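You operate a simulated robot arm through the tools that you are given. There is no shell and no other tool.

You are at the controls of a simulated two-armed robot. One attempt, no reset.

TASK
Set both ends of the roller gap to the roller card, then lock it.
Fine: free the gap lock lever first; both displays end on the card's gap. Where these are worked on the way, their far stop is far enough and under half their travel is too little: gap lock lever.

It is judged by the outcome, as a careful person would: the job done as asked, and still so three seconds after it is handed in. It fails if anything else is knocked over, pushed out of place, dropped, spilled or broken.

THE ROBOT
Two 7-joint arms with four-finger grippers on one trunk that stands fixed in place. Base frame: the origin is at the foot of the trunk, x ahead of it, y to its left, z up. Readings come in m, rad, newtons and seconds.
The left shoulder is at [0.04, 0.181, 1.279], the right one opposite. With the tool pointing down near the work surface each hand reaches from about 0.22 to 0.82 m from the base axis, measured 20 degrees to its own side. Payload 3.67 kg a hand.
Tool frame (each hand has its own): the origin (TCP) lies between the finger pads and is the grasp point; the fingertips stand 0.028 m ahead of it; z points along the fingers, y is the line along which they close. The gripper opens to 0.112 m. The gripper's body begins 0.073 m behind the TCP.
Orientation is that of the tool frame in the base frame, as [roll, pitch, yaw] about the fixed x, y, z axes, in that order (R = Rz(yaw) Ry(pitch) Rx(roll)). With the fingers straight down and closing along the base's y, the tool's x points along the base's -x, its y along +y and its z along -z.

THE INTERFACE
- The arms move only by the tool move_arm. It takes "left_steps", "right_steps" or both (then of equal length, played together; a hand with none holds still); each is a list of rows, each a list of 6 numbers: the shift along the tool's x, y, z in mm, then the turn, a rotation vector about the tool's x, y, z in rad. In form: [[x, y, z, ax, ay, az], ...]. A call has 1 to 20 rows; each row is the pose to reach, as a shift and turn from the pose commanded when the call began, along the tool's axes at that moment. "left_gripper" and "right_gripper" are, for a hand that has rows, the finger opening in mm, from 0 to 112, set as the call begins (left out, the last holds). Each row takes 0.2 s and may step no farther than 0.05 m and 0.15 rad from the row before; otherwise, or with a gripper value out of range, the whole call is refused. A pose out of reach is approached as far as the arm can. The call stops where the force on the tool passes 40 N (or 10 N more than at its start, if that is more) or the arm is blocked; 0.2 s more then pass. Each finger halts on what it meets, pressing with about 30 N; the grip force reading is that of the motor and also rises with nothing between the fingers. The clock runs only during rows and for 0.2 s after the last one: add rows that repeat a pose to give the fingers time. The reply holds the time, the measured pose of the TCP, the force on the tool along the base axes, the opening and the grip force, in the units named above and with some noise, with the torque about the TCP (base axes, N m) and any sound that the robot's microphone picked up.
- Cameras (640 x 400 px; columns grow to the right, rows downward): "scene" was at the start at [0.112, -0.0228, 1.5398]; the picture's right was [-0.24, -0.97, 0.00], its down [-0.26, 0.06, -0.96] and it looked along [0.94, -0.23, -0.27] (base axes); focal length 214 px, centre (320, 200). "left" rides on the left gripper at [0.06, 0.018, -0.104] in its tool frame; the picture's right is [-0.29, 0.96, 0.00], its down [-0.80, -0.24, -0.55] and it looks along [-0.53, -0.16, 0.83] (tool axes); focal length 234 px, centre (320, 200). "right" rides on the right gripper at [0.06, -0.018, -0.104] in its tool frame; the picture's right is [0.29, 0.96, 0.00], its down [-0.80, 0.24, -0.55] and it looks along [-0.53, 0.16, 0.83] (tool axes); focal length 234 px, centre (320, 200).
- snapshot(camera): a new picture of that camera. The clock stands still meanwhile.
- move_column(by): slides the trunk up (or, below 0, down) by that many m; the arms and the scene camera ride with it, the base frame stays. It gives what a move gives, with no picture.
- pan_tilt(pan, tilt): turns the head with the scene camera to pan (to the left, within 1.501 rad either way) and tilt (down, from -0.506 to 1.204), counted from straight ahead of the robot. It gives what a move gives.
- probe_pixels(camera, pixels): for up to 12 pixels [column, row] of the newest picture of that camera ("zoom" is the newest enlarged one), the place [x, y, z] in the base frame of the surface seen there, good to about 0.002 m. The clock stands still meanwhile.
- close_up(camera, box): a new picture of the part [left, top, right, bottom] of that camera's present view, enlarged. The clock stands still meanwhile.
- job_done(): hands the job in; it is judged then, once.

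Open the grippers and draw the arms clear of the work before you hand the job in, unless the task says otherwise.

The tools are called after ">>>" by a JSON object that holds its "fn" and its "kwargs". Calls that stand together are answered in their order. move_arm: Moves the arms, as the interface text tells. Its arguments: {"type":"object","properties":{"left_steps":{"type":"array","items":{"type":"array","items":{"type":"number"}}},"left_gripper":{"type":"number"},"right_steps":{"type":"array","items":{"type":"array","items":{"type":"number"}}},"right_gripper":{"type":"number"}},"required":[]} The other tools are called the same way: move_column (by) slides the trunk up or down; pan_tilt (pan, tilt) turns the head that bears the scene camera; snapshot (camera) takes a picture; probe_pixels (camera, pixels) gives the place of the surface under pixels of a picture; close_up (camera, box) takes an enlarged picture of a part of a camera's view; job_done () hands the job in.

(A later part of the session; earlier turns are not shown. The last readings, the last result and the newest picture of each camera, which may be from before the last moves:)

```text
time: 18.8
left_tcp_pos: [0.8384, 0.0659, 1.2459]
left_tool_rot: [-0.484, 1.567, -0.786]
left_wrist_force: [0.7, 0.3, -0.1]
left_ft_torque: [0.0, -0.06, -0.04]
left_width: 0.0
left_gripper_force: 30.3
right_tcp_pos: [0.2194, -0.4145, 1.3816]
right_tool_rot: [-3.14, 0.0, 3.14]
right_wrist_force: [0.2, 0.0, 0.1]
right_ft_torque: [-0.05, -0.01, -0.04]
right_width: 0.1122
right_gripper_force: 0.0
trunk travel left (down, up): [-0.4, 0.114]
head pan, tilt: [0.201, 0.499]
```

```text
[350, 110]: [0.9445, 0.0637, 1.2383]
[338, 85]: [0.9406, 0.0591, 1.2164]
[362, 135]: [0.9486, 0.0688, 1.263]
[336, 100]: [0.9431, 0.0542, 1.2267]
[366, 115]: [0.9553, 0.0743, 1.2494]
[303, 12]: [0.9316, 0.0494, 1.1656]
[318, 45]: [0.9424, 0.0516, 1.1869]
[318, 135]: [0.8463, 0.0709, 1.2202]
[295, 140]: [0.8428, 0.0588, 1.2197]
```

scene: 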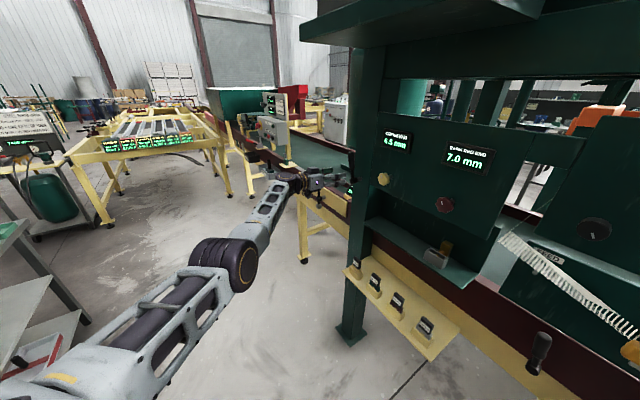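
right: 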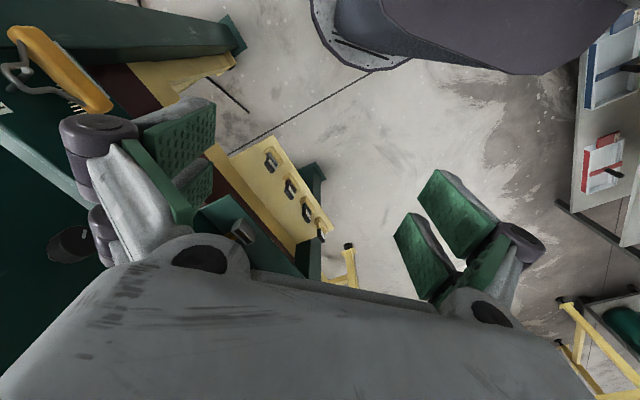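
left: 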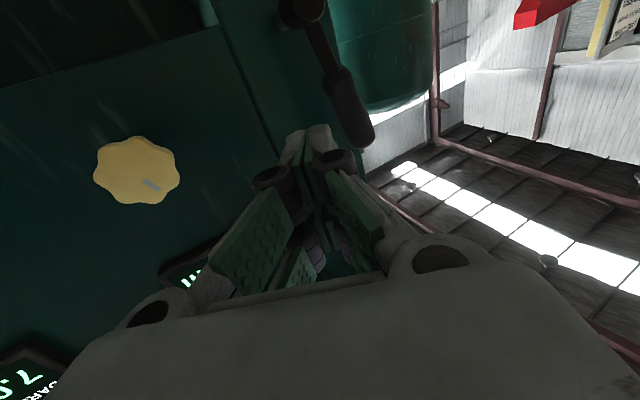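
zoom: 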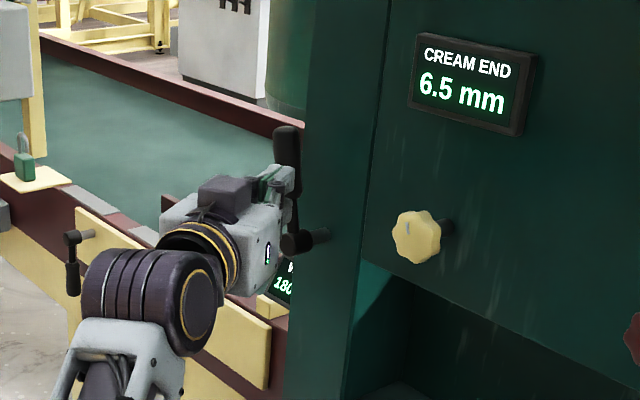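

The grip leans 0.26 rad as expected. I shift the poker 4 mm right and advance 95 mm alongside the grip.

>>> {"fn": "move_arm", "kwargs": {"left_steps": [[0, -4, 20, 0, 0, 0], [0, -4, 45, 0, 0, 0], [0, -4, 70, 0, 0, 0], [0, -4, 95, 0, 0, 0]]}}

>>> {"fn": "snapshot", "kwargs": {"camera": "left"}}

>>> {"fn": "close_up", "kwargs": {"camera": "scene", "box": [280, 120, 440, 220]}}

```text
time: 19.8
left_tcp_pos: [0.9268, 0.0308, 1.2439]
left_tool_rot: [0.426, 1.568, 0.126]
left_wrist_force: [0.0, 0.2, 0.0]
left_ft_torque: [0.04, -0.03, -0.03]
left_width: 0.0001
left_gripper_force: 29.3
right_tcp_pos: [0.219, -0.4171, 1.3816]
right_tool_rot: [3.141, 0.001, 3.139]
right_wrist_force: [-0.1, -0.3, 0.4]
right_ft_torque: [-0.01, 0.0, -0.01]
right_width: 0.112
right_gripper_force: 0.1
trunk travel left (down, up): [-0.4, 0.114]
head pan, tilt: [0.201, 0.499]
```

```text
taken
```

left: 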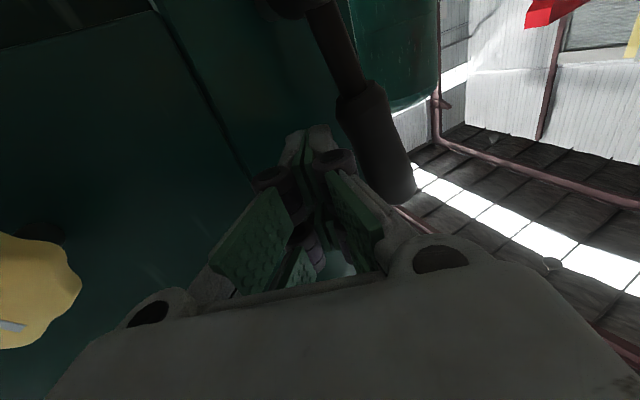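

```text
4.00 times, centred on (360, 170) of scene
```

zoom: 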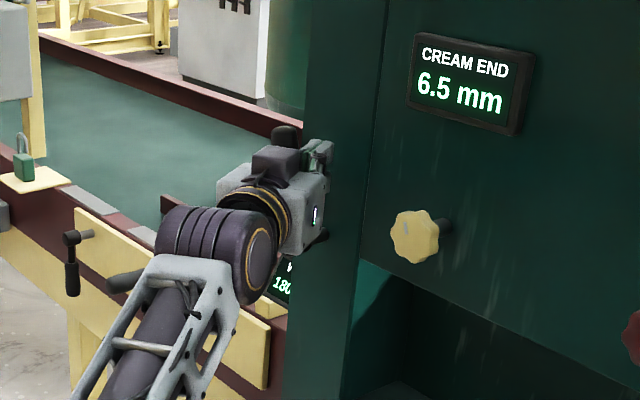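

The poker stands beside the grip. I now push the lever left and over along its arc to roughly 0.75 rad.

>>> {"fn": "move_arm", "kwargs": {"left_steps": [[0, 7, 2, 0, 0, 0], [0, 13.5, 4.5, 0, 0, 0], [1.2, 20.8, 8.2, 0, 0, 0], [2.8, 28.1, 11.8, 0, 0, 0], [5.8, 35.4, 15, 0, 0, 0], [9.3, 42.6, 18, 0, 0, 0]]}}

>>> {"fn": "snapshot", "kwargs": {"camera": "left"}}

>>> {"fn": "close_up", "kwargs": {"camera": "scene", "box": [280, 120, 440, 220]}}

```text
time: 21.2
left_tcp_pos: [0.9583, 0.0688, 1.237]
left_tool_rot: [0.245, 1.567, -0.057]
left_wrist_force: [-0.2, -2.7, 0.7]
left_ft_torque: [-0.06, 0.02, -0.07]
left_width: 0.0002
left_gripper_force: 29.6
right_tcp_pos: [0.2181, -0.4163, 1.3793]
right_tool_rot: [3.141, 0.002, 3.139]
right_wrist_force: [0.1, -0.2, -0.4]
right_ft_torque: [0.02, 0.0, 0.0]
right_width: 0.112
right_gripper_force: 0.1
trunk travel left (down, up): [-0.4, 0.114]
head pan, tilt: [0.201, 0.499]
```

```text
taken
```

left: 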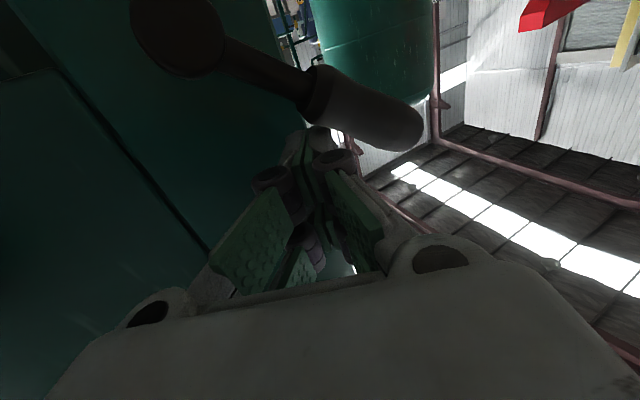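

```text
4.00 times, centred on (360, 170) of scene
```

zoom: 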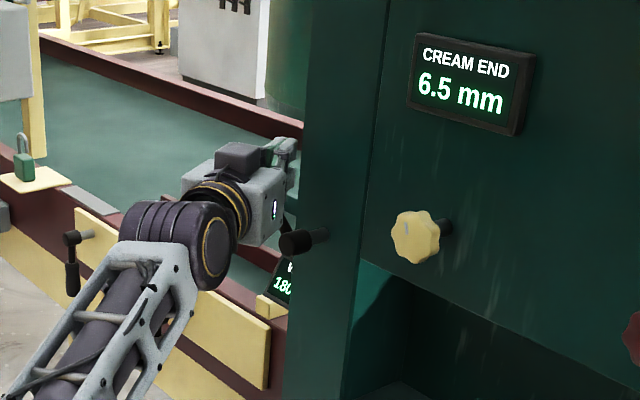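

The lever has swung far over with only ~3 N. I keep pushing over and down in small steps toward its far stop.

>>> {"fn": "move_arm", "kwargs": {"left_steps": [[5, 6.3, 2, 0, 0, 0], [10.9, 12.6, 4.2, 0, 0, 0], [17.5, 18, 5.3, 0, 0, 0], [24.8, 23.1, 6.3, 0, 0, 0], [32, 27, 6.4, 0, 0, 0], [40, 30, 6.4, 0, 0, 0], [46.6, 32.2, 6.4, 0, 0, 0]]}}

>>> {"fn": "snapshot", "kwargs": {"camera": "left"}}

>>> {"fn": "close_up", "kwargs": {"camera": "scene", "box": [280, 120, 440, 220]}}

```text
time: 22.5
left_tcp_pos: [0.9687, 0.0855, 1.2213]
left_tool_rot: [0.055, 1.537, -0.256]
left_wrist_force: [-5.5, -10.7, 9.9]
left_ft_torque: [-0.2, -0.08, -0.17]
left_width: 0.0
left_gripper_force: 30.2
right_tcp_pos: [0.2174, -0.4168, 1.3787]
right_tool_rot: [3.14, 0.001, 3.14]
right_wrist_force: [0.5, 0.1, 0.3]
right_ft_torque: [-0.04, 0.03, -0.02]
right_width: 0.112
right_gripper_force: 0.0
trunk travel left (down, up): [-0.4, 0.114]
head pan, tilt: [0.201, 0.499]
stopped in row 6 (left hand): the force on the tool passed its limit at 43 N (the readings are from after the stop); the commanded pose is now the measured one
```

```text
taken
```

left: 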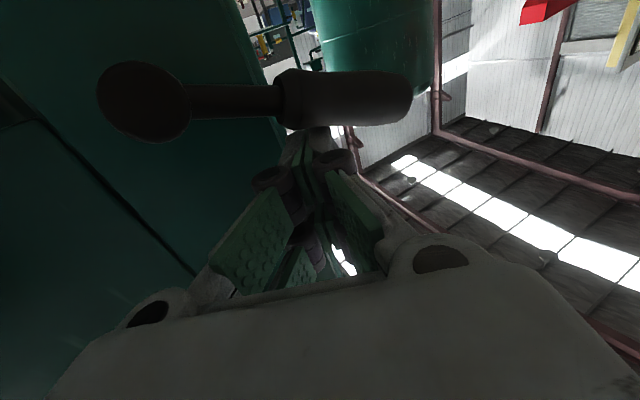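

```text
4.00 times, centred on (360, 170) of scene
```

zoom: 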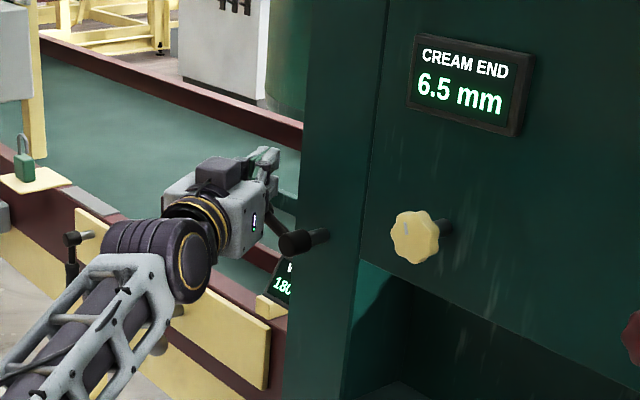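

The force rose to 43 N, suggesting the far stop. I probe the lever to measure its angle now.

>>> {"fn": "probe_pixels", "kwargs": {"camera": "left", "pixels": [[145, 100], [240, 100], [300, 97], [350, 97], [400, 97], [345, 80], [345, 115]]}}

```text
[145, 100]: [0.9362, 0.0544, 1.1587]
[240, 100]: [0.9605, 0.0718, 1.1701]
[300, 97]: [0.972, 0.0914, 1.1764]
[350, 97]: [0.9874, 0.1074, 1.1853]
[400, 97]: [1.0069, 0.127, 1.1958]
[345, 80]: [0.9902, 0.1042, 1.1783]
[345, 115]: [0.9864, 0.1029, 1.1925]
```

The lever now stands about 70° from upright. I press a bit further to confirm this is the far stop.

>>> {"fn": "move_arm", "kwargs": {"left_steps": [[3, 1, 0, 0, 0, 0], [6, 2, 0, 0, 0, 0], [9, 3, 0, 0, 0, 0], [12, 4, 0, 0, 0, 0]]}}

>>> {"fn": "snapshot", "kwargs": {"camera": "left"}}

```text
time: 23.4
left_tcp_pos: [0.9688, 0.0869, 1.2211]
left_tool_rot: [0.049, 1.524, -0.264]
left_wrist_force: [-4.8, -11.5, 6.8]
left_ft_torque: [-0.21, -0.01, -0.23]
left_width: 0.0001
left_gripper_force: 30.1
right_tcp_pos: [0.2185, -0.415, 1.3797]
right_tool_rot: [-3.14, 0.003, -3.14]
right_wrist_force: [0.3, 0.7, -0.2]
right_ft_torque: [-0.04, -0.01, 0.0]
right_width: 0.1122
right_gripper_force: 0.2
trunk travel left (down, up): [-0.4, 0.114]
head pan, tilt: [0.201, 0.499]
stopped in row 4 (left hand): the force on the tool passed its limit at 41 N (the readings are from after the stop); the commanded pose is now the measured one
```

```text
taken
```

left: 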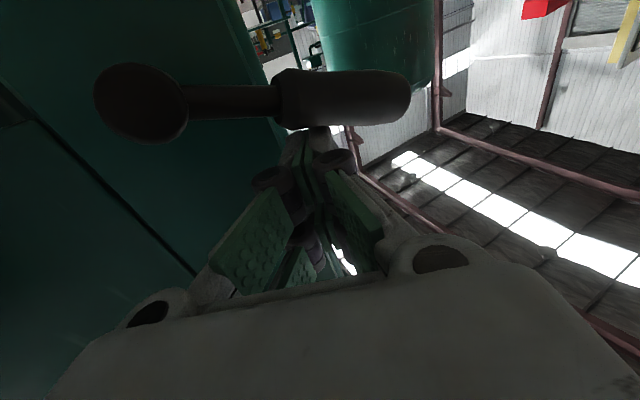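

The lever does not move further, so it is at its far stop. I release pressure and draw the hand back.

>>> {"fn": "move_arm", "kwargs": {"left_steps": [[-6, -4, 0, 0, 0, 0], [-8, -6, -30, 0, 0, 0], [-8, -6, -70, 0, 0, 0], [-8, -6, -110, 0, 0, 0]]}}

>>> {"fn": "snapshot", "kwargs": {"camera": "left"}}

>>> {"fn": "close_up", "kwargs": {"camera": "scene", "box": [280, 120, 440, 220]}}

```text
time: 24.4
left_tcp_pos: [0.8639, 0.1217, 1.2211]
left_tool_rot: [0.028, 1.529, -0.28]
left_wrist_force: [0.0, -0.1, -0.2]
left_ft_torque: [0.03, 0.01, -0.03]
left_width: 0.0
left_gripper_force: 30.0
right_tcp_pos: [0.2184, -0.4143, 1.3818]
right_tool_rot: [-3.141, 0.001, 3.141]
right_wrist_force: [0.3, -0.2, 0.4]
right_ft_torque: [0.0, -0.02, -0.02]
right_width: 0.1121
right_gripper_force: 0.1
trunk travel left (down, up): [-0.4, 0.114]
head pan, tilt: [0.201, 0.499]
```

```text
taken
```

left: 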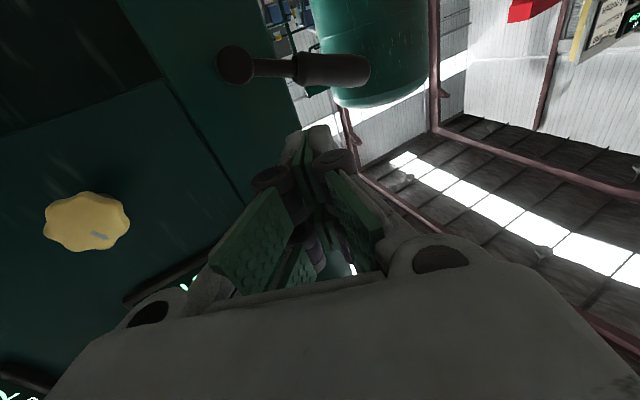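

```text
4.00 times, centred on (360, 170) of scene
```

zoom: 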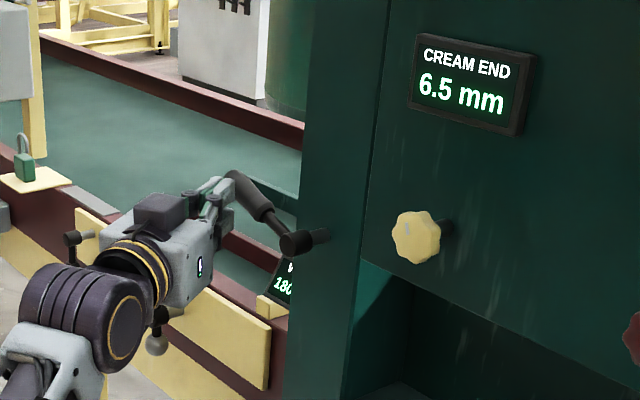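

The lever is clear at its far stop. Next the cream knob: I probe its face and edges in the left picture, where it is centred near (87,221).

>>> {"fn": "close_up", "kwargs": {"camera": "left", "box": [20, 160, 180, 260]}}

>>> {"fn": "probe_pixels", "kwargs": {"camera": "left", "pixels": [[87, 221], [48, 225], [125, 215], [85, 196], [90, 246], [98, 236], [65, 210], [110, 225]]}}

>>> {"fn": "probe_pixels", "kwargs": {"camera": "scene", "pixels": [[384, 179], [380, 179], [388, 180], [384, 174], [384, 184], [445, 204], [440, 204], [450, 205], [445, 198], [445, 211]]}}

```text
4.00 times, centred on (100, 210) of left
```

zoom: 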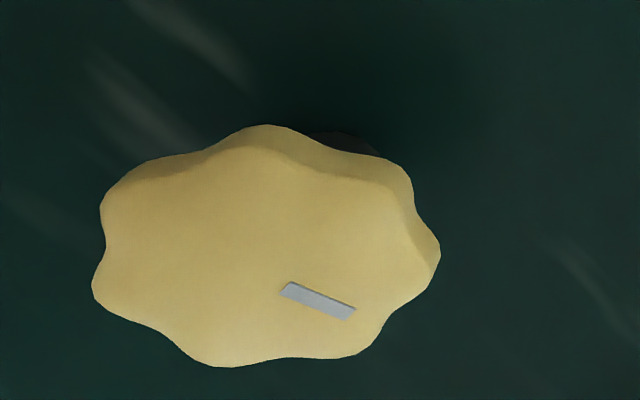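

```text
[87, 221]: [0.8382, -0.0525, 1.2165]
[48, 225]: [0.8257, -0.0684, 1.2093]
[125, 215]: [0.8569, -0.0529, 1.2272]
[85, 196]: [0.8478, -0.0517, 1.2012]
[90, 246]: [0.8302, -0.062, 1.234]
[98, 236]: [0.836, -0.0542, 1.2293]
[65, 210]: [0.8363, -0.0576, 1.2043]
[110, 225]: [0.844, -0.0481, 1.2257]
```

```text
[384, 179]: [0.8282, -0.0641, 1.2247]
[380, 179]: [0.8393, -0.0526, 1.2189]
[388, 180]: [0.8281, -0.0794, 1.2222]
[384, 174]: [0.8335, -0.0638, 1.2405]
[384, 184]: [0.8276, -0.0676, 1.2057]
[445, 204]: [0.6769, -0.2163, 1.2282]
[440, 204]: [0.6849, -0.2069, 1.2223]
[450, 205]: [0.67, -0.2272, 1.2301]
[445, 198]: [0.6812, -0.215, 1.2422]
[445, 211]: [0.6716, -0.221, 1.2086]
```

The cream knob's face centre is about (0.833,-0.060,1.222), 42 mm across, front 51 mm off the panel. I move the left hand square in front of it, 90 mm off, with fingers opened to 80 mm.

>>> {"fn": "move_arm", "kwargs": {"left_steps": [[-0.7, -28.1, -10.9, 0.0955, 0.0081, -0.0022], [-1.4, -56.3, -21.8, 0.1909, 0.0163, -0.0044], [-2, -84.4, -32.8, 0.2864, 0.0244, -0.0067], [-2.7, -112.6, -43.7, 0.3818, 0.0326, -0.0089], [-3.4, -140.7, -54.6, 0.4773, 0.0407, -0.0111], [-3.4, -140.7, -54.6, 0.4773, 0.0407, -0.0111]], "left_gripper": 80}}

>>> {"fn": "snapshot", "kwargs": {"camera": "left"}}

>>> {"fn": "snapshot", "kwargs": {"camera": "scene"}}

```text
time: 25.8
left_tcp_pos: [0.7707, -0.0001, 1.2192]
left_tool_rot: [2.592, 1.569, 1.805]
left_wrist_force: [0.0, 0.5, 1.2]
left_ft_torque: [-0.03, -0.01, 0.0]
left_width: 0.0802
left_gripper_force: 0.1
right_tcp_pos: [0.219, -0.4151, 1.3793]
right_tool_rot: [-3.141, 0.001, 3.141]
right_wrist_force: [0.4, 0.1, -0.1]
right_ft_torque: [-0.01, 0.03, -0.03]
right_width: 0.1122
right_gripper_force: 0.1
trunk travel left (down, up): [-0.4, 0.114]
head pan, tilt: [0.201, 0.499]
```

```text
taken
```

left: 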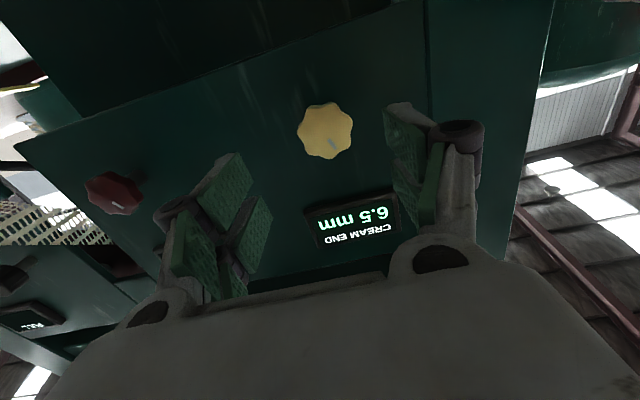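

```text
taken
```

scene: 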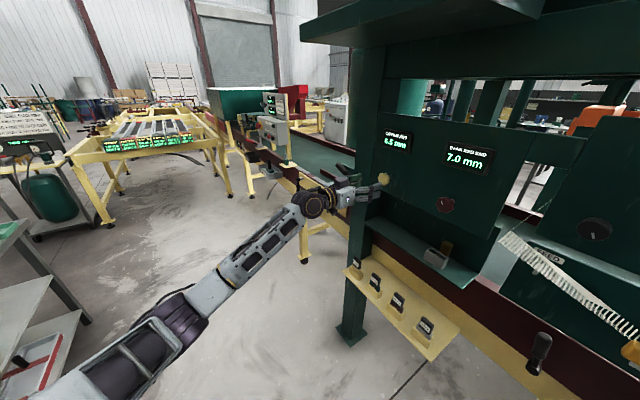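

I have a good square-on view: cream knob at (326,130). I probe its face and edges to centre the grip.

>>> {"fn": "probe_pixels", "kwargs": {"camera": "left", "pixels": [[326, 130], [303, 130], [348, 130], [326, 107], [326, 154], [315, 120], [337, 140], [113, 193], [95, 193], [130, 195], [113, 178], [118, 208]]}}

>>> {"fn": "close_up", "kwargs": {"camera": "left", "box": [280, 90, 380, 170]}}

```text
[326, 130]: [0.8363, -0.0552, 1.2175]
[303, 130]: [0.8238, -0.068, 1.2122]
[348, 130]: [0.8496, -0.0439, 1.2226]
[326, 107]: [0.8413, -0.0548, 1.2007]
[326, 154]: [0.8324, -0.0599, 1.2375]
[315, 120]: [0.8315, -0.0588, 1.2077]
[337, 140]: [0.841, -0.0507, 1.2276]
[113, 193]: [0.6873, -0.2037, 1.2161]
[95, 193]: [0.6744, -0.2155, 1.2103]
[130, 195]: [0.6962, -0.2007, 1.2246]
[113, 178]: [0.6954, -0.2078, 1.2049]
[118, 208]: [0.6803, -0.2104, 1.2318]
```

```text
5.00 times, centred on (330, 130) of left
```

zoom: 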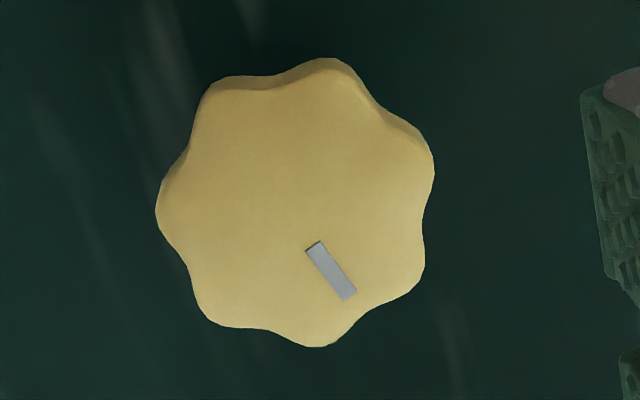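

The knob centre is at u=0.552, z=1.219; the hand needs to shift about 6 mm left. I advance 92 mm over the knob with fingers open.

>>> {"fn": "move_arm", "kwargs": {"left_steps": [[0, 6, 25, 0, 0, 0], [0, 6, 50, 0, 0, 0], [0, 6, 75, 0, 0, 0], [0, 6, 92, 0, 0, 0]]}}

>>> {"fn": "snapshot", "kwargs": {"camera": "left"}}

```text
time: 26.8
left_tcp_pos: [0.8394, -0.0613, 1.2217]
left_tool_rot: [2.452, 1.57, 1.665]
left_wrist_force: [-0.5, 0.4, 1.0]
left_ft_torque: [-0.02, 0.01, -0.02]
left_width: 0.0799
left_gripper_force: 0.1
right_tcp_pos: [0.2191, -0.4155, 1.3796]
right_tool_rot: [3.14, 0.002, -3.141]
right_wrist_force: [1.0, -0.6, 0.0]
right_ft_torque: [0.0, 0.02, 0.01]
right_width: 0.1122
right_gripper_force: 0.0
trunk travel left (down, up): [-0.4, 0.114]
head pan, tilt: [0.201, 0.499]
```

```text
taken
```

left: 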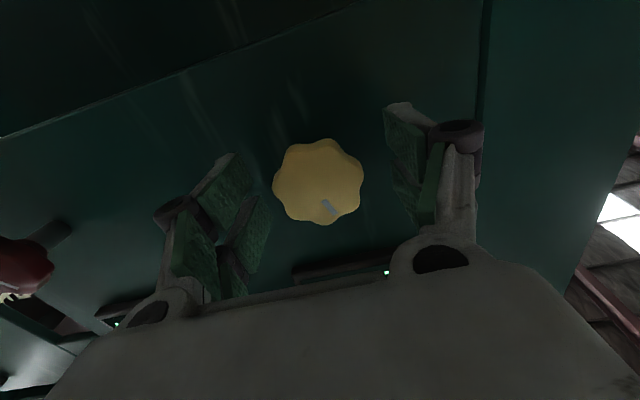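

Fingers straddle the knob centrally (knob at (320,180)). I close on it.

>>> {"fn": "move_arm", "kwargs": {"left_steps": [[0, 0, 0, 0, 0, 0], [0, 0, 0, 0, 0, 0], [0, 0, 0, 0, 0, 0]], "left_gripper": 25}}

>>> {"fn": "snapshot", "kwargs": {"camera": "left"}}

>>> {"fn": "close_up", "kwargs": {"camera": "scene", "box": [340, 110, 500, 210]}}

```text
time: 27.6
left_tcp_pos: [0.8385, -0.0611, 1.2218]
left_tool_rot: [1.931, 1.568, 1.146]
left_wrist_force: [-3.5, 0.6, 0.3]
left_ft_torque: [0.06, 0.06, -0.18]
left_width: 0.0424
left_gripper_force: 44.6
right_tcp_pos: [0.218, -0.4151, 1.3801]
right_tool_rot: [3.141, 0.002, 3.14]
right_wrist_force: [-0.1, 0.0, 1.0]
right_ft_torque: [0.02, -0.03, -0.02]
right_width: 0.1119
right_gripper_force: 0.0
trunk travel left (down, up): [-0.4, 0.114]
head pan, tilt: [0.201, 0.499]
```

```text
taken
```

left: 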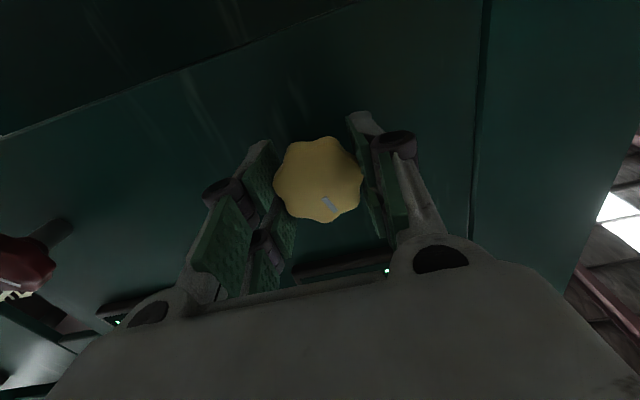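

```text
4.00 times, centred on (420, 160) of scene
```

zoom: 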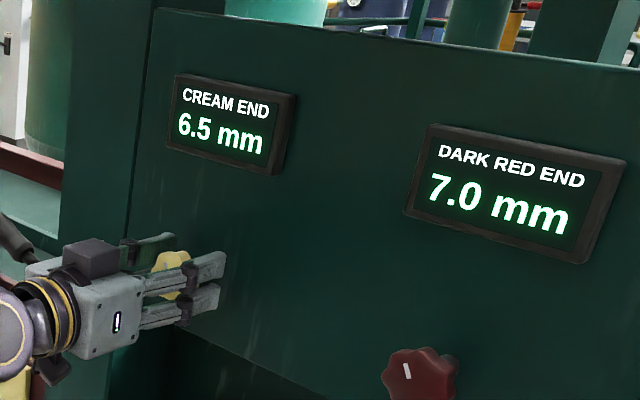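

Gripped at 42 mm. I turn it clockwise by 0.3 rad to learn direction and rate.

>>> {"fn": "move_arm", "kwargs": {"left_steps": [[0, 0, 0, 0, 0, 0.1], [0, 0, 0, 0, 0, 0.2], [0, 0, 0, 0, 0, 0.3], [0, 0, 0, 0, 0, 0.3]]}}

>>> {"fn": "close_up", "kwargs": {"camera": "scene", "box": [340, 110, 500, 210]}}

>>> {"fn": "snapshot", "kwargs": {"camera": "left"}}

```text
time: 28.6
left_tcp_pos: [0.8386, -0.0609, 1.2219]
left_tool_rot: [1.573, 1.268, 0.788]
left_wrist_force: [-2.1, -3.2, -1.9]
left_ft_torque: [-0.27, -0.26, -0.07]
left_width: 0.0427
left_gripper_force: 45.1
right_tcp_pos: [0.2177, -0.4161, 1.381]
right_tool_rot: [3.139, 0.002, 3.141]
right_wrist_force: [0.4, 0.8, -0.4]
right_ft_torque: [-0.04, 0.0, -0.03]
right_width: 0.1119
right_gripper_force: 0.0
trunk travel left (down, up): [-0.4, 0.114]
head pan, tilt: [0.201, 0.499]
```

```text
4.00 times, centred on (420, 160) of scene
```

zoom: 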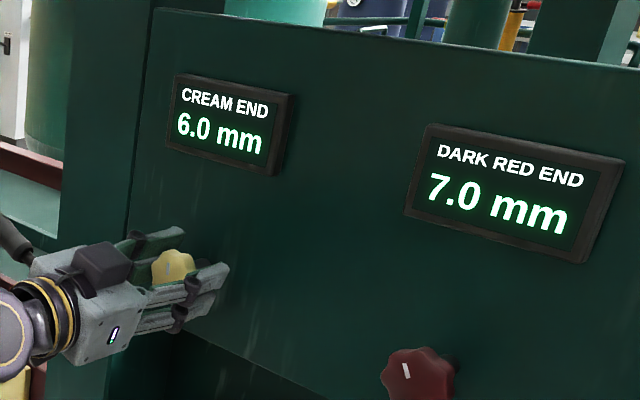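

```text
taken
```

left: 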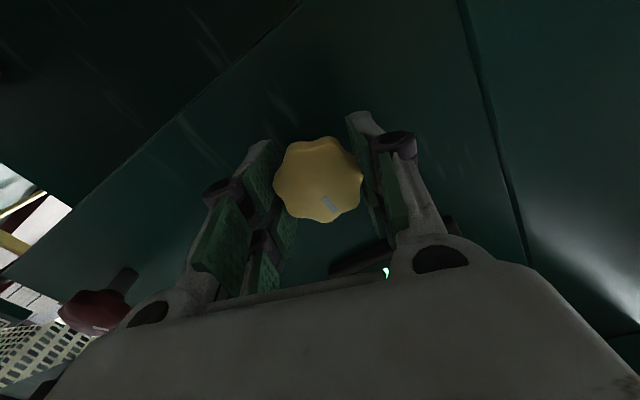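

The display fell to 6.0, so the lock is freed and counter-clockwise raises the gap (about 1.67 mm per rad). I turn counter-clockwise by 1.3 rad.

>>> {"fn": "move_arm", "kwargs": {"left_steps": [[0, 0, 0, 0, 0, -0.12], [0, 0, 0, 0, 0, -0.24], [0, 0, 0, 0, 0, -0.36], [0, 0, 0, 0, 0, -0.48], [0, 0, 0, 0, 0, -0.6], [0, 0, 0, 0, 0, -0.72], [0, 0, 0, 0, 0, -0.84], [0, 0, 0, 0, 0, -0.96], [0, 0, 0, 0, 0, -1.08], [0, 0, 0, 0, 0, -1.2], [0, 0, 0, 0, 0, -1.3], [0, 0, 0, 0, 0, -1.3]]}}

>>> {"fn": "close_up", "kwargs": {"camera": "scene", "box": [340, 110, 500, 210]}}

>>> {"fn": "snapshot", "kwargs": {"camera": "left"}}

```text
time: 31.1
left_tcp_pos: [0.8393, -0.059, 1.222]
left_tool_rot: [-1.571, 0.571, -2.356]
left_wrist_force: [3.7, 1.2, 2.6]
left_ft_torque: [0.37, 0.34, 0.01]
left_width: 0.0421
left_gripper_force: 45.0
right_tcp_pos: [0.2191, -0.4151, 1.3799]
right_tool_rot: [3.141, 0.002, -3.141]
right_wrist_force: [-0.4, -0.4, 0.2]
right_ft_torque: [-0.01, -0.02, 0.0]
right_width: 0.112
right_gripper_force: 0.0
trunk travel left (down, up): [-0.4, 0.114]
head pan, tilt: [0.201, 0.499]
```

```text
4.00 times, centred on (420, 160) of scene
```

zoom: 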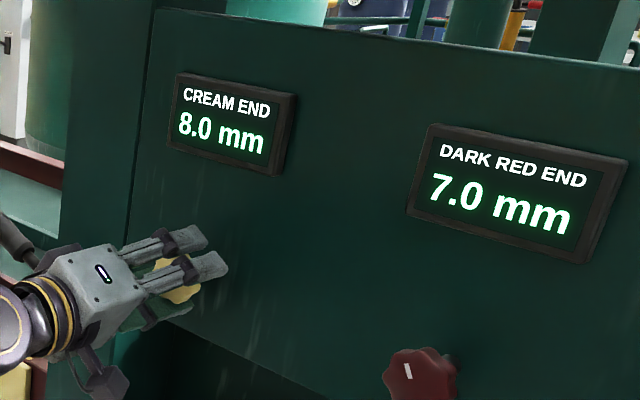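

```text
taken
```

left: 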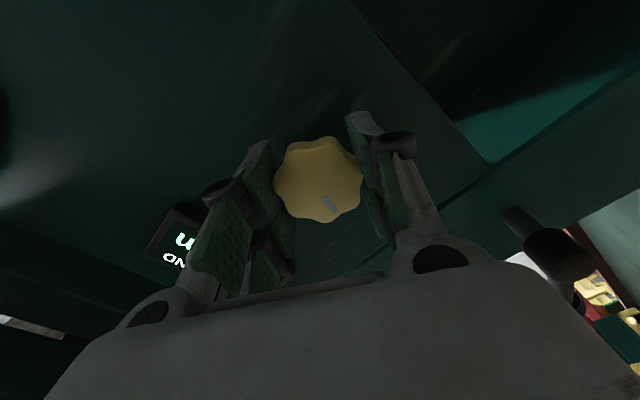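

It now reads 8.0 mm. I continue counter-clockwise by another 0.5 rad.

>>> {"fn": "move_arm", "kwargs": {"left_steps": [[0, 0, 0, 0, 0, -0.1], [0, 0, 0, 0, 0, -0.2], [0, 0, 0, 0, 0, -0.3], [0, 0, 0, 0, 0, -0.4], [0, 0, 0, 0, 0, -0.5], [0, 0, 0, 0, 0, -0.5]]}}

>>> {"fn": "close_up", "kwargs": {"camera": "scene", "box": [340, 110, 500, 210]}}

```text
time: 32.5
left_tcp_pos: [0.8393, -0.0592, 1.2204]
left_tool_rot: [-1.573, 0.07, -2.356]
left_wrist_force: [3.3, 3.5, -2.2]
left_ft_torque: [0.01, -0.02, 0.3]
left_width: 0.0423
left_gripper_force: 44.8
right_tcp_pos: [0.2188, -0.4157, 1.3792]
right_tool_rot: [-3.14, 0.003, -3.142]
right_wrist_force: [-0.3, -0.6, 0.5]
right_ft_torque: [0.0, -0.01, -0.03]
right_width: 0.1119
right_gripper_force: 0.0
trunk travel left (down, up): [-0.4, 0.114]
head pan, tilt: [0.201, 0.499]
```

```text
4.00 times, centred on (420, 160) of scene
```

zoom: 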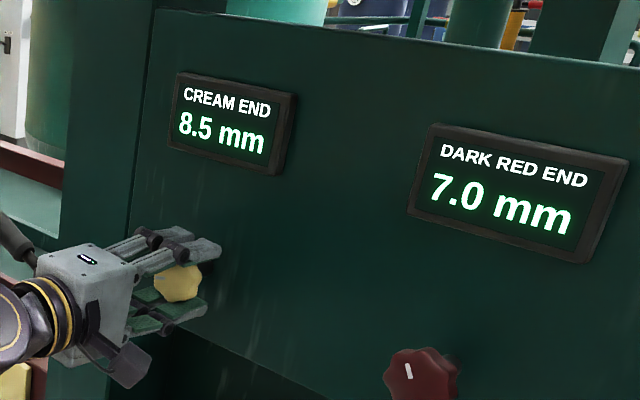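

It reads 8.5 mm; the display steps in 0.5 mm. I continue in smaller increments, next 0.3 rad.

>>> {"fn": "move_arm", "kwargs": {"left_steps": [[0, 0, 0, 0, 0, -0.1], [0, 0, 0, 0, 0, -0.2], [0, 0, 0, 0, 0, -0.3], [0, 0, 0, 0, 0, -0.3]]}}

>>> {"fn": "close_up", "kwargs": {"camera": "scene", "box": [340, 110, 500, 210]}}

```text
time: 33.5
left_tcp_pos: [0.8391, -0.0587, 1.2194]
left_tool_rot: [-1.572, -0.232, -2.355]
left_wrist_force: [2.4, 3.3, -5.6]
left_ft_torque: [0.07, 0.05, 0.08]
left_width: 0.0425
left_gripper_force: 44.6
right_tcp_pos: [0.2206, -0.4139, 1.3801]
right_tool_rot: [3.142, 0.0, 3.141]
right_wrist_force: [0.0, -0.4, 0.1]
right_ft_torque: [-0.01, -0.03, -0.01]
right_width: 0.112
right_gripper_force: 0.1
trunk travel left (down, up): [-0.4, 0.114]
head pan, tilt: [0.201, 0.499]
```

```text
4.00 times, centred on (420, 160) of scene
```

zoom: 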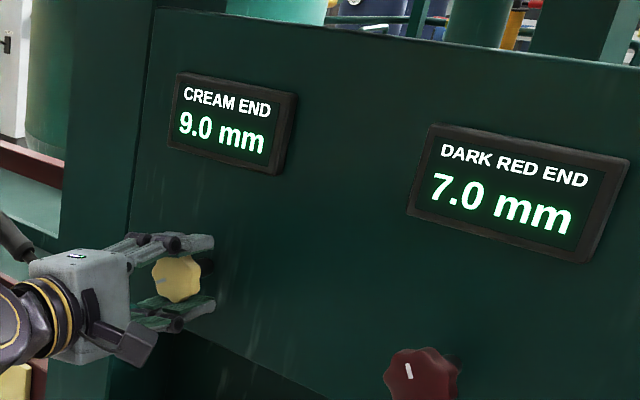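

It reads 9.0 mm. I turn another 0.3 rad.

>>> {"fn": "move_arm", "kwargs": {"left_steps": [[0, 0, 0, 0, 0, -0.1], [0, 0, 0, 0, 0, -0.2], [0, 0, 0, 0, 0, -0.3], [0, 0, 0, 0, 0, -0.3]]}}

>>> {"fn": "close_up", "kwargs": {"camera": "scene", "box": [340, 110, 500, 210]}}

>>> {"fn": "snapshot", "kwargs": {"camera": "left"}}

```text
time: 34.5
left_tcp_pos: [0.8395, -0.0583, 1.2185]
left_tool_rot: [-1.573, -0.53, -2.356]
left_wrist_force: [-6.4, 4.3, -14.0]
left_ft_torque: [0.09, 0.06, -0.1]
left_width: 0.0424
left_gripper_force: 45.1
right_tcp_pos: [0.2194, -0.4144, 1.3802]
right_tool_rot: [3.139, 0.001, 3.141]
right_wrist_force: [-0.6, -0.3, -0.5]
right_ft_torque: [0.01, -0.01, 0.0]
right_width: 0.1118
right_gripper_force: 0.1
trunk travel left (down, up): [-0.4, 0.114]
head pan, tilt: [0.201, 0.499]
```

```text
4.00 times, centred on (420, 160) of scene
```

zoom: 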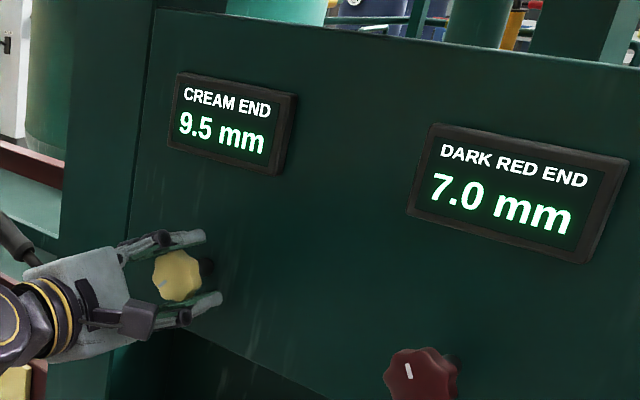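

```text
taken
```

left: 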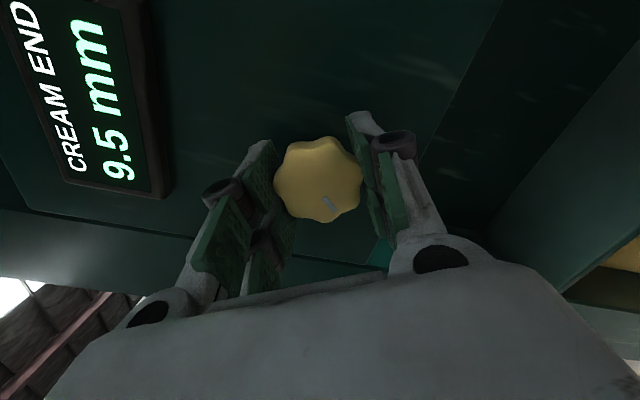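

It reads 9.5 mm. I test a further 0.1 rad to see how centred this reading is before releasing.

>>> {"fn": "move_arm", "kwargs": {"left_steps": [[0, 0, 0, 0, 0, -0.05], [0, 0, 0, 0, 0, -0.1], [0, 0, 0, 0, 0, -0.1]]}}

>>> {"fn": "close_up", "kwargs": {"camera": "scene", "box": [340, 110, 500, 210]}}

```text
time: 35.4
left_tcp_pos: [0.84, -0.0609, 1.2193]
left_tool_rot: [-1.576, -0.632, -2.355]
left_wrist_force: [-10.2, 4.6, -18.8]
left_ft_torque: [0.18, 0.2, -0.26]
left_width: 0.0424
left_gripper_force: 45.6
right_tcp_pos: [0.2195, -0.4152, 1.3797]
right_tool_rot: [-3.142, 0.003, 3.14]
right_wrist_force: [0.1, 0.1, -0.2]
right_ft_torque: [0.0, 0.01, 0.02]
right_width: 0.112
right_gripper_force: 0.0
trunk travel left (down, up): [-0.4, 0.114]
head pan, tilt: [0.201, 0.499]
```

```text
4.00 times, centred on (420, 160) of scene
```

zoom: 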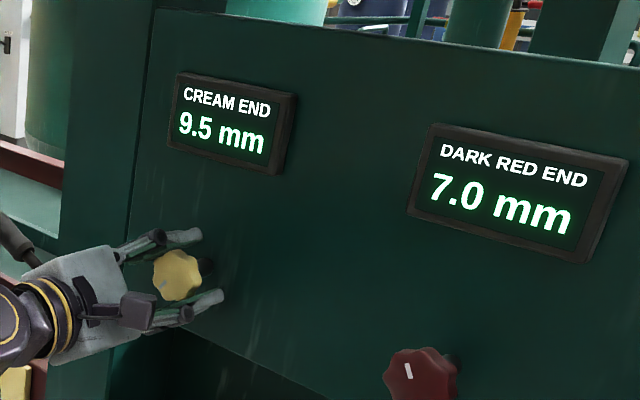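

Still 9.5 mm, so the reading is well inside its band. I back off 0.05 rad, then open the fingers to 80 mm and withdraw 100 mm.

>>> {"fn": "move_arm", "kwargs": {"left_steps": [[0, 0, 0, 0, 0, 0.05], [0, 0, 0, 0, 0, 0.05]]}}

>>> {"fn": "move_arm", "kwargs": {"left_steps": [[0, 0, 0, 0, 0, 0], [0, 0, 0, 0, 0, 0], [0, 0, -30, 0, 0, 0], [0, 0, -65, 0, 0, 0], [0, 0, -100, 0, 0, 0]], "left_gripper": 80}}

>>> {"fn": "close_up", "kwargs": {"camera": "scene", "box": [340, 110, 500, 210]}}

>>> {"fn": "snapshot", "kwargs": {"camera": "left"}}

```text
time: 36.0
left_tcp_pos: [0.8395, -0.0581, 1.2203]
left_tool_rot: [-1.575, -0.58, -2.355]
left_wrist_force: [-11.6, 4.9, -23.1]
left_ft_torque: [0.5, 0.49, -0.22]
left_width: 0.0427
left_gripper_force: 45.4
right_tcp_pos: [0.2186, -0.4154, 1.381]
right_tool_rot: [-3.14, 0.0, 3.139]
right_wrist_force: [0.6, -0.1, -1.1]
right_ft_torque: [-0.01, -0.02, 0.01]
right_width: 0.112
right_gripper_force: 0.1
trunk travel left (down, up): [-0.4, 0.114]
head pan, tilt: [0.201, 0.499]
```

```text
time: 37.1
left_tcp_pos: [0.7697, 0.0134, 1.2226]
left_tool_rot: [-1.571, -0.577, -2.357]
left_wrist_force: [0.8, 0.1, -0.4]
left_ft_torque: [0.02, 0.04, 0.01]
left_width: 0.0799
left_gripper_force: 0.0
right_tcp_pos: [0.2182, -0.4144, 1.3807]
right_tool_rot: [-3.141, 0.002, 3.139]
right_wrist_force: [0.3, 0.2, 0.4]
right_ft_torque: [-0.01, -0.02, -0.01]
right_width: 0.112
right_gripper_force: 0.1
trunk travel left (down, up): [-0.4, 0.114]
head pan, tilt: [0.201, 0.499]
```

```text
4.00 times, centred on (420, 160) of scene
```

zoom: 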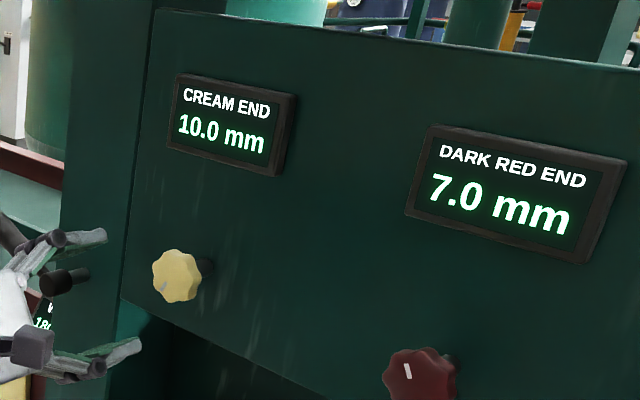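

```text
taken
```

left: 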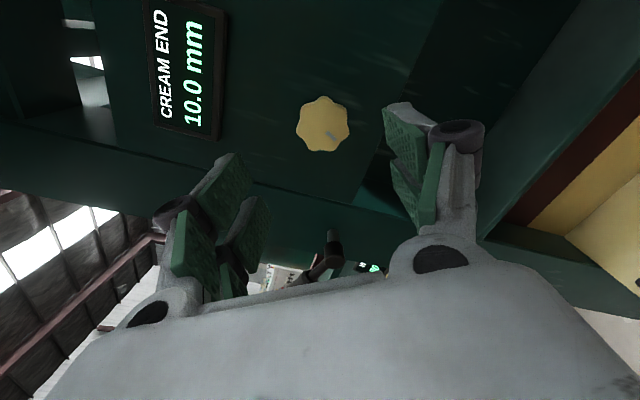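

On release the knob slipped to 10.0 mm because the grip was strained sideways. I look closely at the knob's orientation before re-gripping.

>>> {"fn": "close_up", "kwargs": {"camera": "left", "box": [280, 85, 380, 165]}}

>>> {"fn": "probe_pixels", "kwargs": {"camera": "left", "pixels": [[323, 124], [300, 124], [346, 124], [323, 100], [323, 148], [312, 113], [334, 135]]}}

```text
5.00 times, centred on (330, 125) of left
```

zoom: 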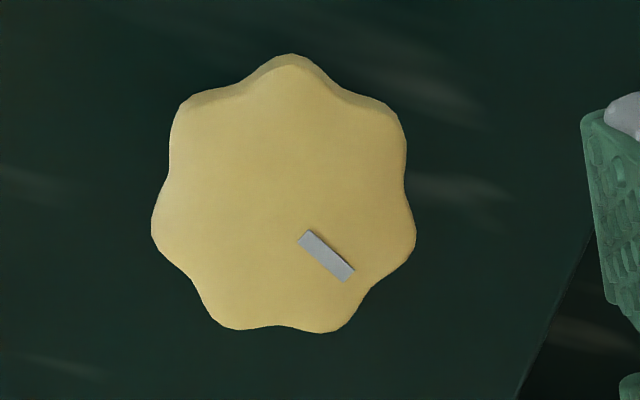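

```text
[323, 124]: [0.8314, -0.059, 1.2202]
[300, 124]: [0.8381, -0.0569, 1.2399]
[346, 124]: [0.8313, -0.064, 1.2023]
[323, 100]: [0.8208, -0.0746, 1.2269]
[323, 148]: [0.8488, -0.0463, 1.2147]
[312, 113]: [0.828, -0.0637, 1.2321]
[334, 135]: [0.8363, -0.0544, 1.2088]
```

The knob centre relative to the hand is off by about 4 mm sideways and 3 mm down. I re-centre and advance onto the knob again at this same roll.

>>> {"fn": "move_arm", "kwargs": {"left_steps": [[1.5, 5, 0, 0, 0, 0], [1.5, 5, 35, 0, 0, 0], [1.5, 5, 70, 0, 0, 0], [1.5, 5, 100, 0, 0, 0], [1.5, 5, 100, 0, 0, 0]]}}

>>> {"fn": "snapshot", "kwargs": {"camera": "left"}}

```text
time: 38.4
left_tcp_pos: [0.8366, -0.0647, 1.2181]
left_tool_rot: [-1.57, -0.577, -2.357]
left_wrist_force: [0.2, 0.3, -0.6]
left_ft_torque: [-0.03, 0.03, 0.0]
left_width: 0.08
left_gripper_force: 0.1
right_tcp_pos: [0.2183, -0.415, 1.3809]
right_tool_rot: [-3.142, 0.002, 3.14]
right_wrist_force: [-0.8, 0.7, 0.8]
right_ft_torque: [-0.02, 0.02, -0.01]
right_width: 0.1117
right_gripper_force: 0.1
trunk travel left (down, up): [-0.4, 0.114]
head pan, tilt: [0.201, 0.499]
```

```text
taken
```

left: 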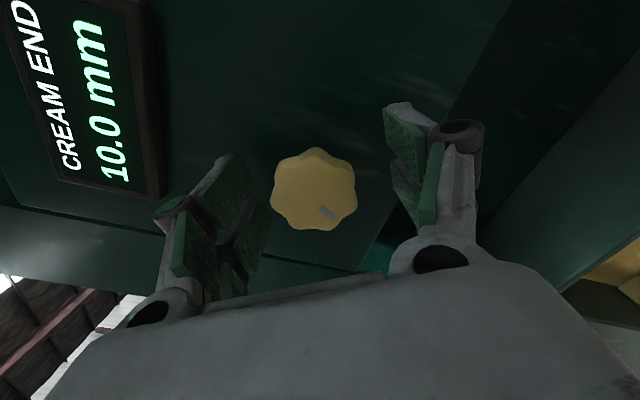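

The knob now appears at (314,190), about 4–5 mm to the left of the hand's centre. I correct by that amount and then close.

>>> {"fn": "move_arm", "kwargs": {"left_steps": [[-3.2, -3.3, 0, 0, 0, 0], [-3.2, -3.3, 0, 0, 0, 0]]}}

>>> {"fn": "snapshot", "kwargs": {"camera": "left"}}

```text
time: 39.0
left_tcp_pos: [0.8385, -0.0611, 1.2199]
left_tool_rot: [-1.57, -0.577, -2.357]
left_wrist_force: [-0.2, 0.0, 0.3]
left_ft_torque: [0.03, 0.03, -0.01]
left_width: 0.0799
left_gripper_force: 0.1
right_tcp_pos: [0.218, -0.4149, 1.3797]
right_tool_rot: [-3.14, 0.002, 3.14]
right_wrist_force: [0.4, 0.1, 0.0]
right_ft_torque: [-0.02, 0.0, 0.03]
right_width: 0.112
right_gripper_force: 0.0
trunk travel left (down, up): [-0.4, 0.114]
head pan, tilt: [0.201, 0.499]
```

```text
taken
```

left: 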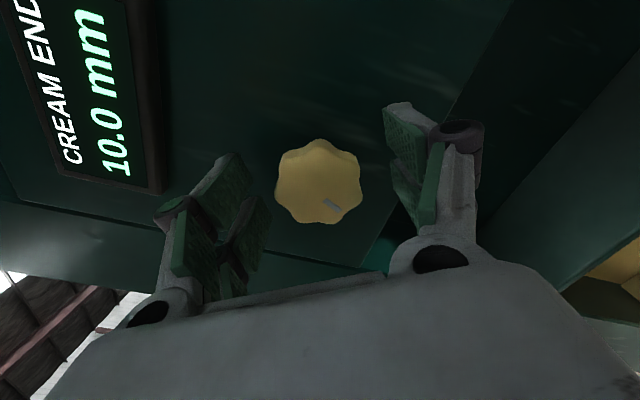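

The knob is centred at (319,181). I close on it and read the display.

>>> {"fn": "move_arm", "kwargs": {"left_steps": [[0, 0, 0, 0, 0, 0], [0, 0, 0, 0, 0, 0], [0, 0, 0, 0, 0, 0]], "left_gripper": 25}}

>>> {"fn": "snapshot", "kwargs": {"camera": "left"}}

```text
time: 39.8
left_tcp_pos: [0.8384, -0.0605, 1.2192]
left_tool_rot: [-1.57, -0.577, -2.356]
left_wrist_force: [2.7, -0.5, 3.2]
left_ft_torque: [-0.07, -0.05, 0.17]
left_width: 0.0416
left_gripper_force: 45.2
right_tcp_pos: [0.2189, -0.4157, 1.3805]
right_tool_rot: [-3.141, 0.003, 3.141]
right_wrist_force: [-0.2, 0.1, 0.3]
right_ft_torque: [0.05, 0.01, 0.0]
right_width: 0.1121
right_gripper_force: 0.1
trunk travel left (down, up): [-0.4, 0.114]
head pan, tilt: [0.201, 0.499]
```

```text
taken
```

left: 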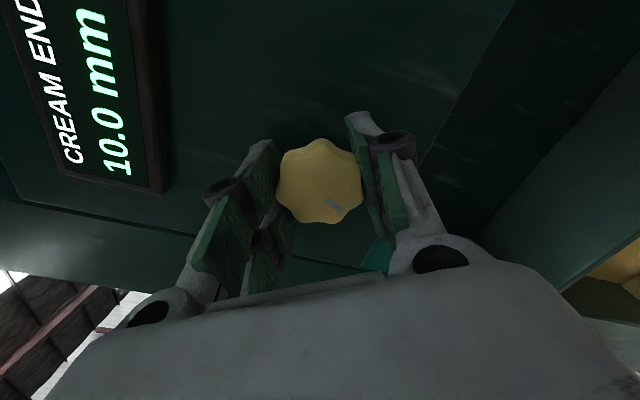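

Gripped cleanly with little side force; display 10.0. I turn clockwise in 0.1 rad steps and watch.

>>> {"fn": "move_arm", "kwargs": {"left_steps": [[0, 0, 0, 0, 0, 0.05], [0, 0, 0, 0, 0, 0.1], [0, 0, 0, 0, 0, 0.1]]}}

>>> {"fn": "snapshot", "kwargs": {"camera": "left"}}

```text
time: 40.5
left_tcp_pos: [0.838, -0.0607, 1.2215]
left_tool_rot: [-1.572, -0.477, -2.357]
left_wrist_force: [5.8, -0.7, 6.0]
left_ft_torque: [0.05, 0.05, 0.23]
left_width: 0.0417
left_gripper_force: 45.3
right_tcp_pos: [0.2179, -0.4161, 1.3801]
right_tool_rot: [-3.141, 0.002, 3.14]
right_wrist_force: [-0.7, 0.3, 0.0]
right_ft_torque: [0.02, 0.0, -0.01]
right_width: 0.1118
right_gripper_force: 0.2
trunk travel left (down, up): [-0.4, 0.114]
head pan, tilt: [0.201, 0.499]
```

```text
taken
```

left: 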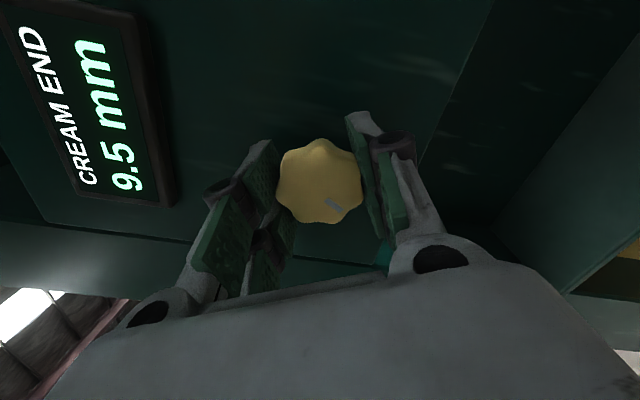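

It reads 9.5 after 0.1 rad; the band is about 0.35 rad wide, so I turn 0.12 rad more toward its middle.

>>> {"fn": "move_arm", "kwargs": {"left_steps": [[0, 0, 0, 0, 0, 0.06], [0, 0, 0, 0, 0, 0.12], [0, 0, 0, 0, 0, 0.12]]}}

>>> {"fn": "snapshot", "kwargs": {"camera": "left"}}

```text
time: 41.4
left_tcp_pos: [0.8386, -0.0614, 1.2217]
left_tool_rot: [-1.57, -0.356, -2.36]
left_wrist_force: [2.3, -0.2, 5.0]
left_ft_torque: [-0.2, -0.19, 0.27]
left_width: 0.0417
left_gripper_force: 45.2
right_tcp_pos: [0.2183, -0.4148, 1.3802]
right_tool_rot: [-3.141, 0.002, 3.14]
right_wrist_force: [-0.2, 0.8, 0.0]
right_ft_torque: [-0.02, 0.0, 0.02]
right_width: 0.1121
right_gripper_force: 0.1
trunk travel left (down, up): [-0.4, 0.114]
head pan, tilt: [0.201, 0.499]
```

```text
taken
```

left: 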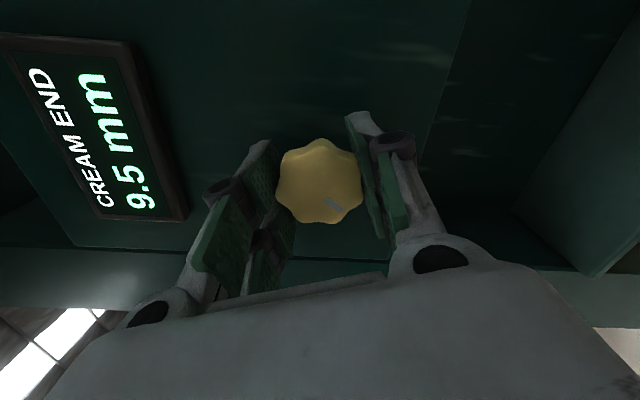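

Still 9.5 mm with only ~5 N on the hand. I open the fingers without moving, then check the reading.

>>> {"fn": "move_arm", "kwargs": {"left_steps": [[0, 0, 0, 0, 0, 0], [0, 0, 0, 0, 0, 0], [0, 0, 0, 0, 0, 0]], "left_gripper": 80}}

>>> {"fn": "snapshot", "kwargs": {"camera": "left"}}

```text
time: 42.1
left_tcp_pos: [0.8404, -0.0618, 1.2187]
left_tool_rot: [-1.574, -0.356, -2.357]
left_wrist_force: [0.4, 0.3, 0.3]
left_ft_torque: [-0.01, -0.01, 0.04]
left_width: 0.0801
left_gripper_force: 0.1
right_tcp_pos: [0.2181, -0.4152, 1.3803]
right_tool_rot: [3.14, 0.001, 3.141]
right_wrist_force: [-0.3, 0.3, -0.2]
right_ft_torque: [0.04, -0.04, -0.02]
right_width: 0.112
right_gripper_force: 0.1
trunk travel left (down, up): [-0.4, 0.114]
head pan, tilt: [0.201, 0.499]
```

```text
taken
```

left: 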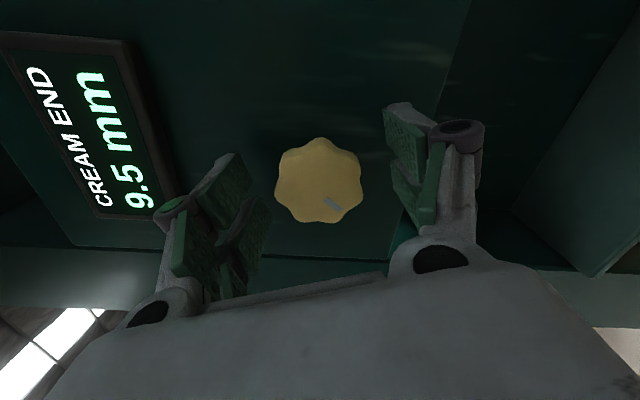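

The cream end holds 9.5 mm with the fingers open. I withdraw 100 mm and roll the hand back to level.

>>> {"fn": "move_arm", "kwargs": {"left_steps": [[0, 0, -30, 0, 0, 0], [0, 0, -65, 0, 0, 0], [0, 0, -100, 0, 0, 0], [0, 0, -100, 0, 0, 0.14], [0, 0, -100, 0, 0, 0.28], [0, 0, -100, 0, 0, 0.42], [0, 0, -100, 0, 0, 0.56], [0, 0, -100, 0, 0, 0.7], [0, 0, -100, 0, 0, 0.84], [0, 0, -100, 0, 0, 0.98], [0, 0, -100, 0, 0, 1.12], [0, 0, -100, 0, 0, 1.26], [0, 0, -100, 0, 0, 1.4], [0, 0, -100, 0, 0, 1.54], [0, 0, -100, 0, 0, 1.68], [0, 0, -100, 0, 0, 1.82], [0, 0, -100, 0, 0, 1.927], [0, 0, -100, 0, 0, 1.927]]}}

>>> {"fn": "snapshot", "kwargs": {"camera": "left"}}

>>> {"fn": "snapshot", "kwargs": {"camera": "scene"}}

```text
time: 46.0
left_tcp_pos: [0.7679, 0.0111, 1.2189]
left_tool_rot: [-2.295, 1.569, -3.079]
left_wrist_force: [-0.3, 0.2, 0.7]
left_ft_torque: [0.0, -0.01, 0.0]
left_width: 0.0799
left_gripper_force: 0.1
right_tcp_pos: [0.2184, -0.4159, 1.3807]
right_tool_rot: [-3.14, 0.001, 3.141]
right_wrist_force: [0.2, -0.4, 0.1]
right_ft_torque: [0.0, 0.04, 0.01]
right_width: 0.1121
right_gripper_force: 0.1
trunk travel left (down, up): [-0.4, 0.114]
head pan, tilt: [0.201, 0.499]
```

```text
taken
```

left: 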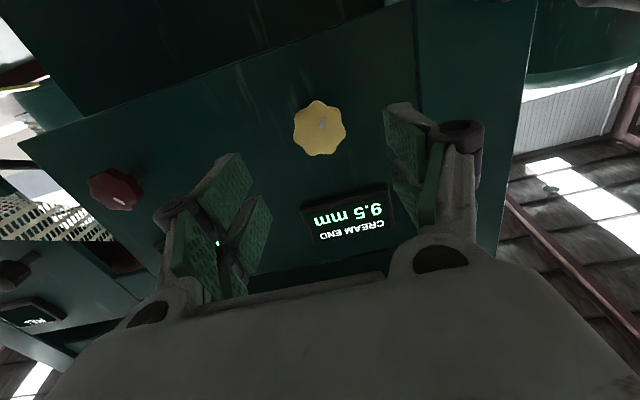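

```text
taken
```

scene: 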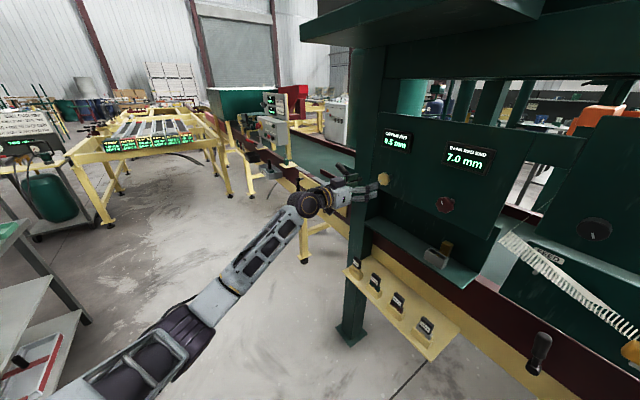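

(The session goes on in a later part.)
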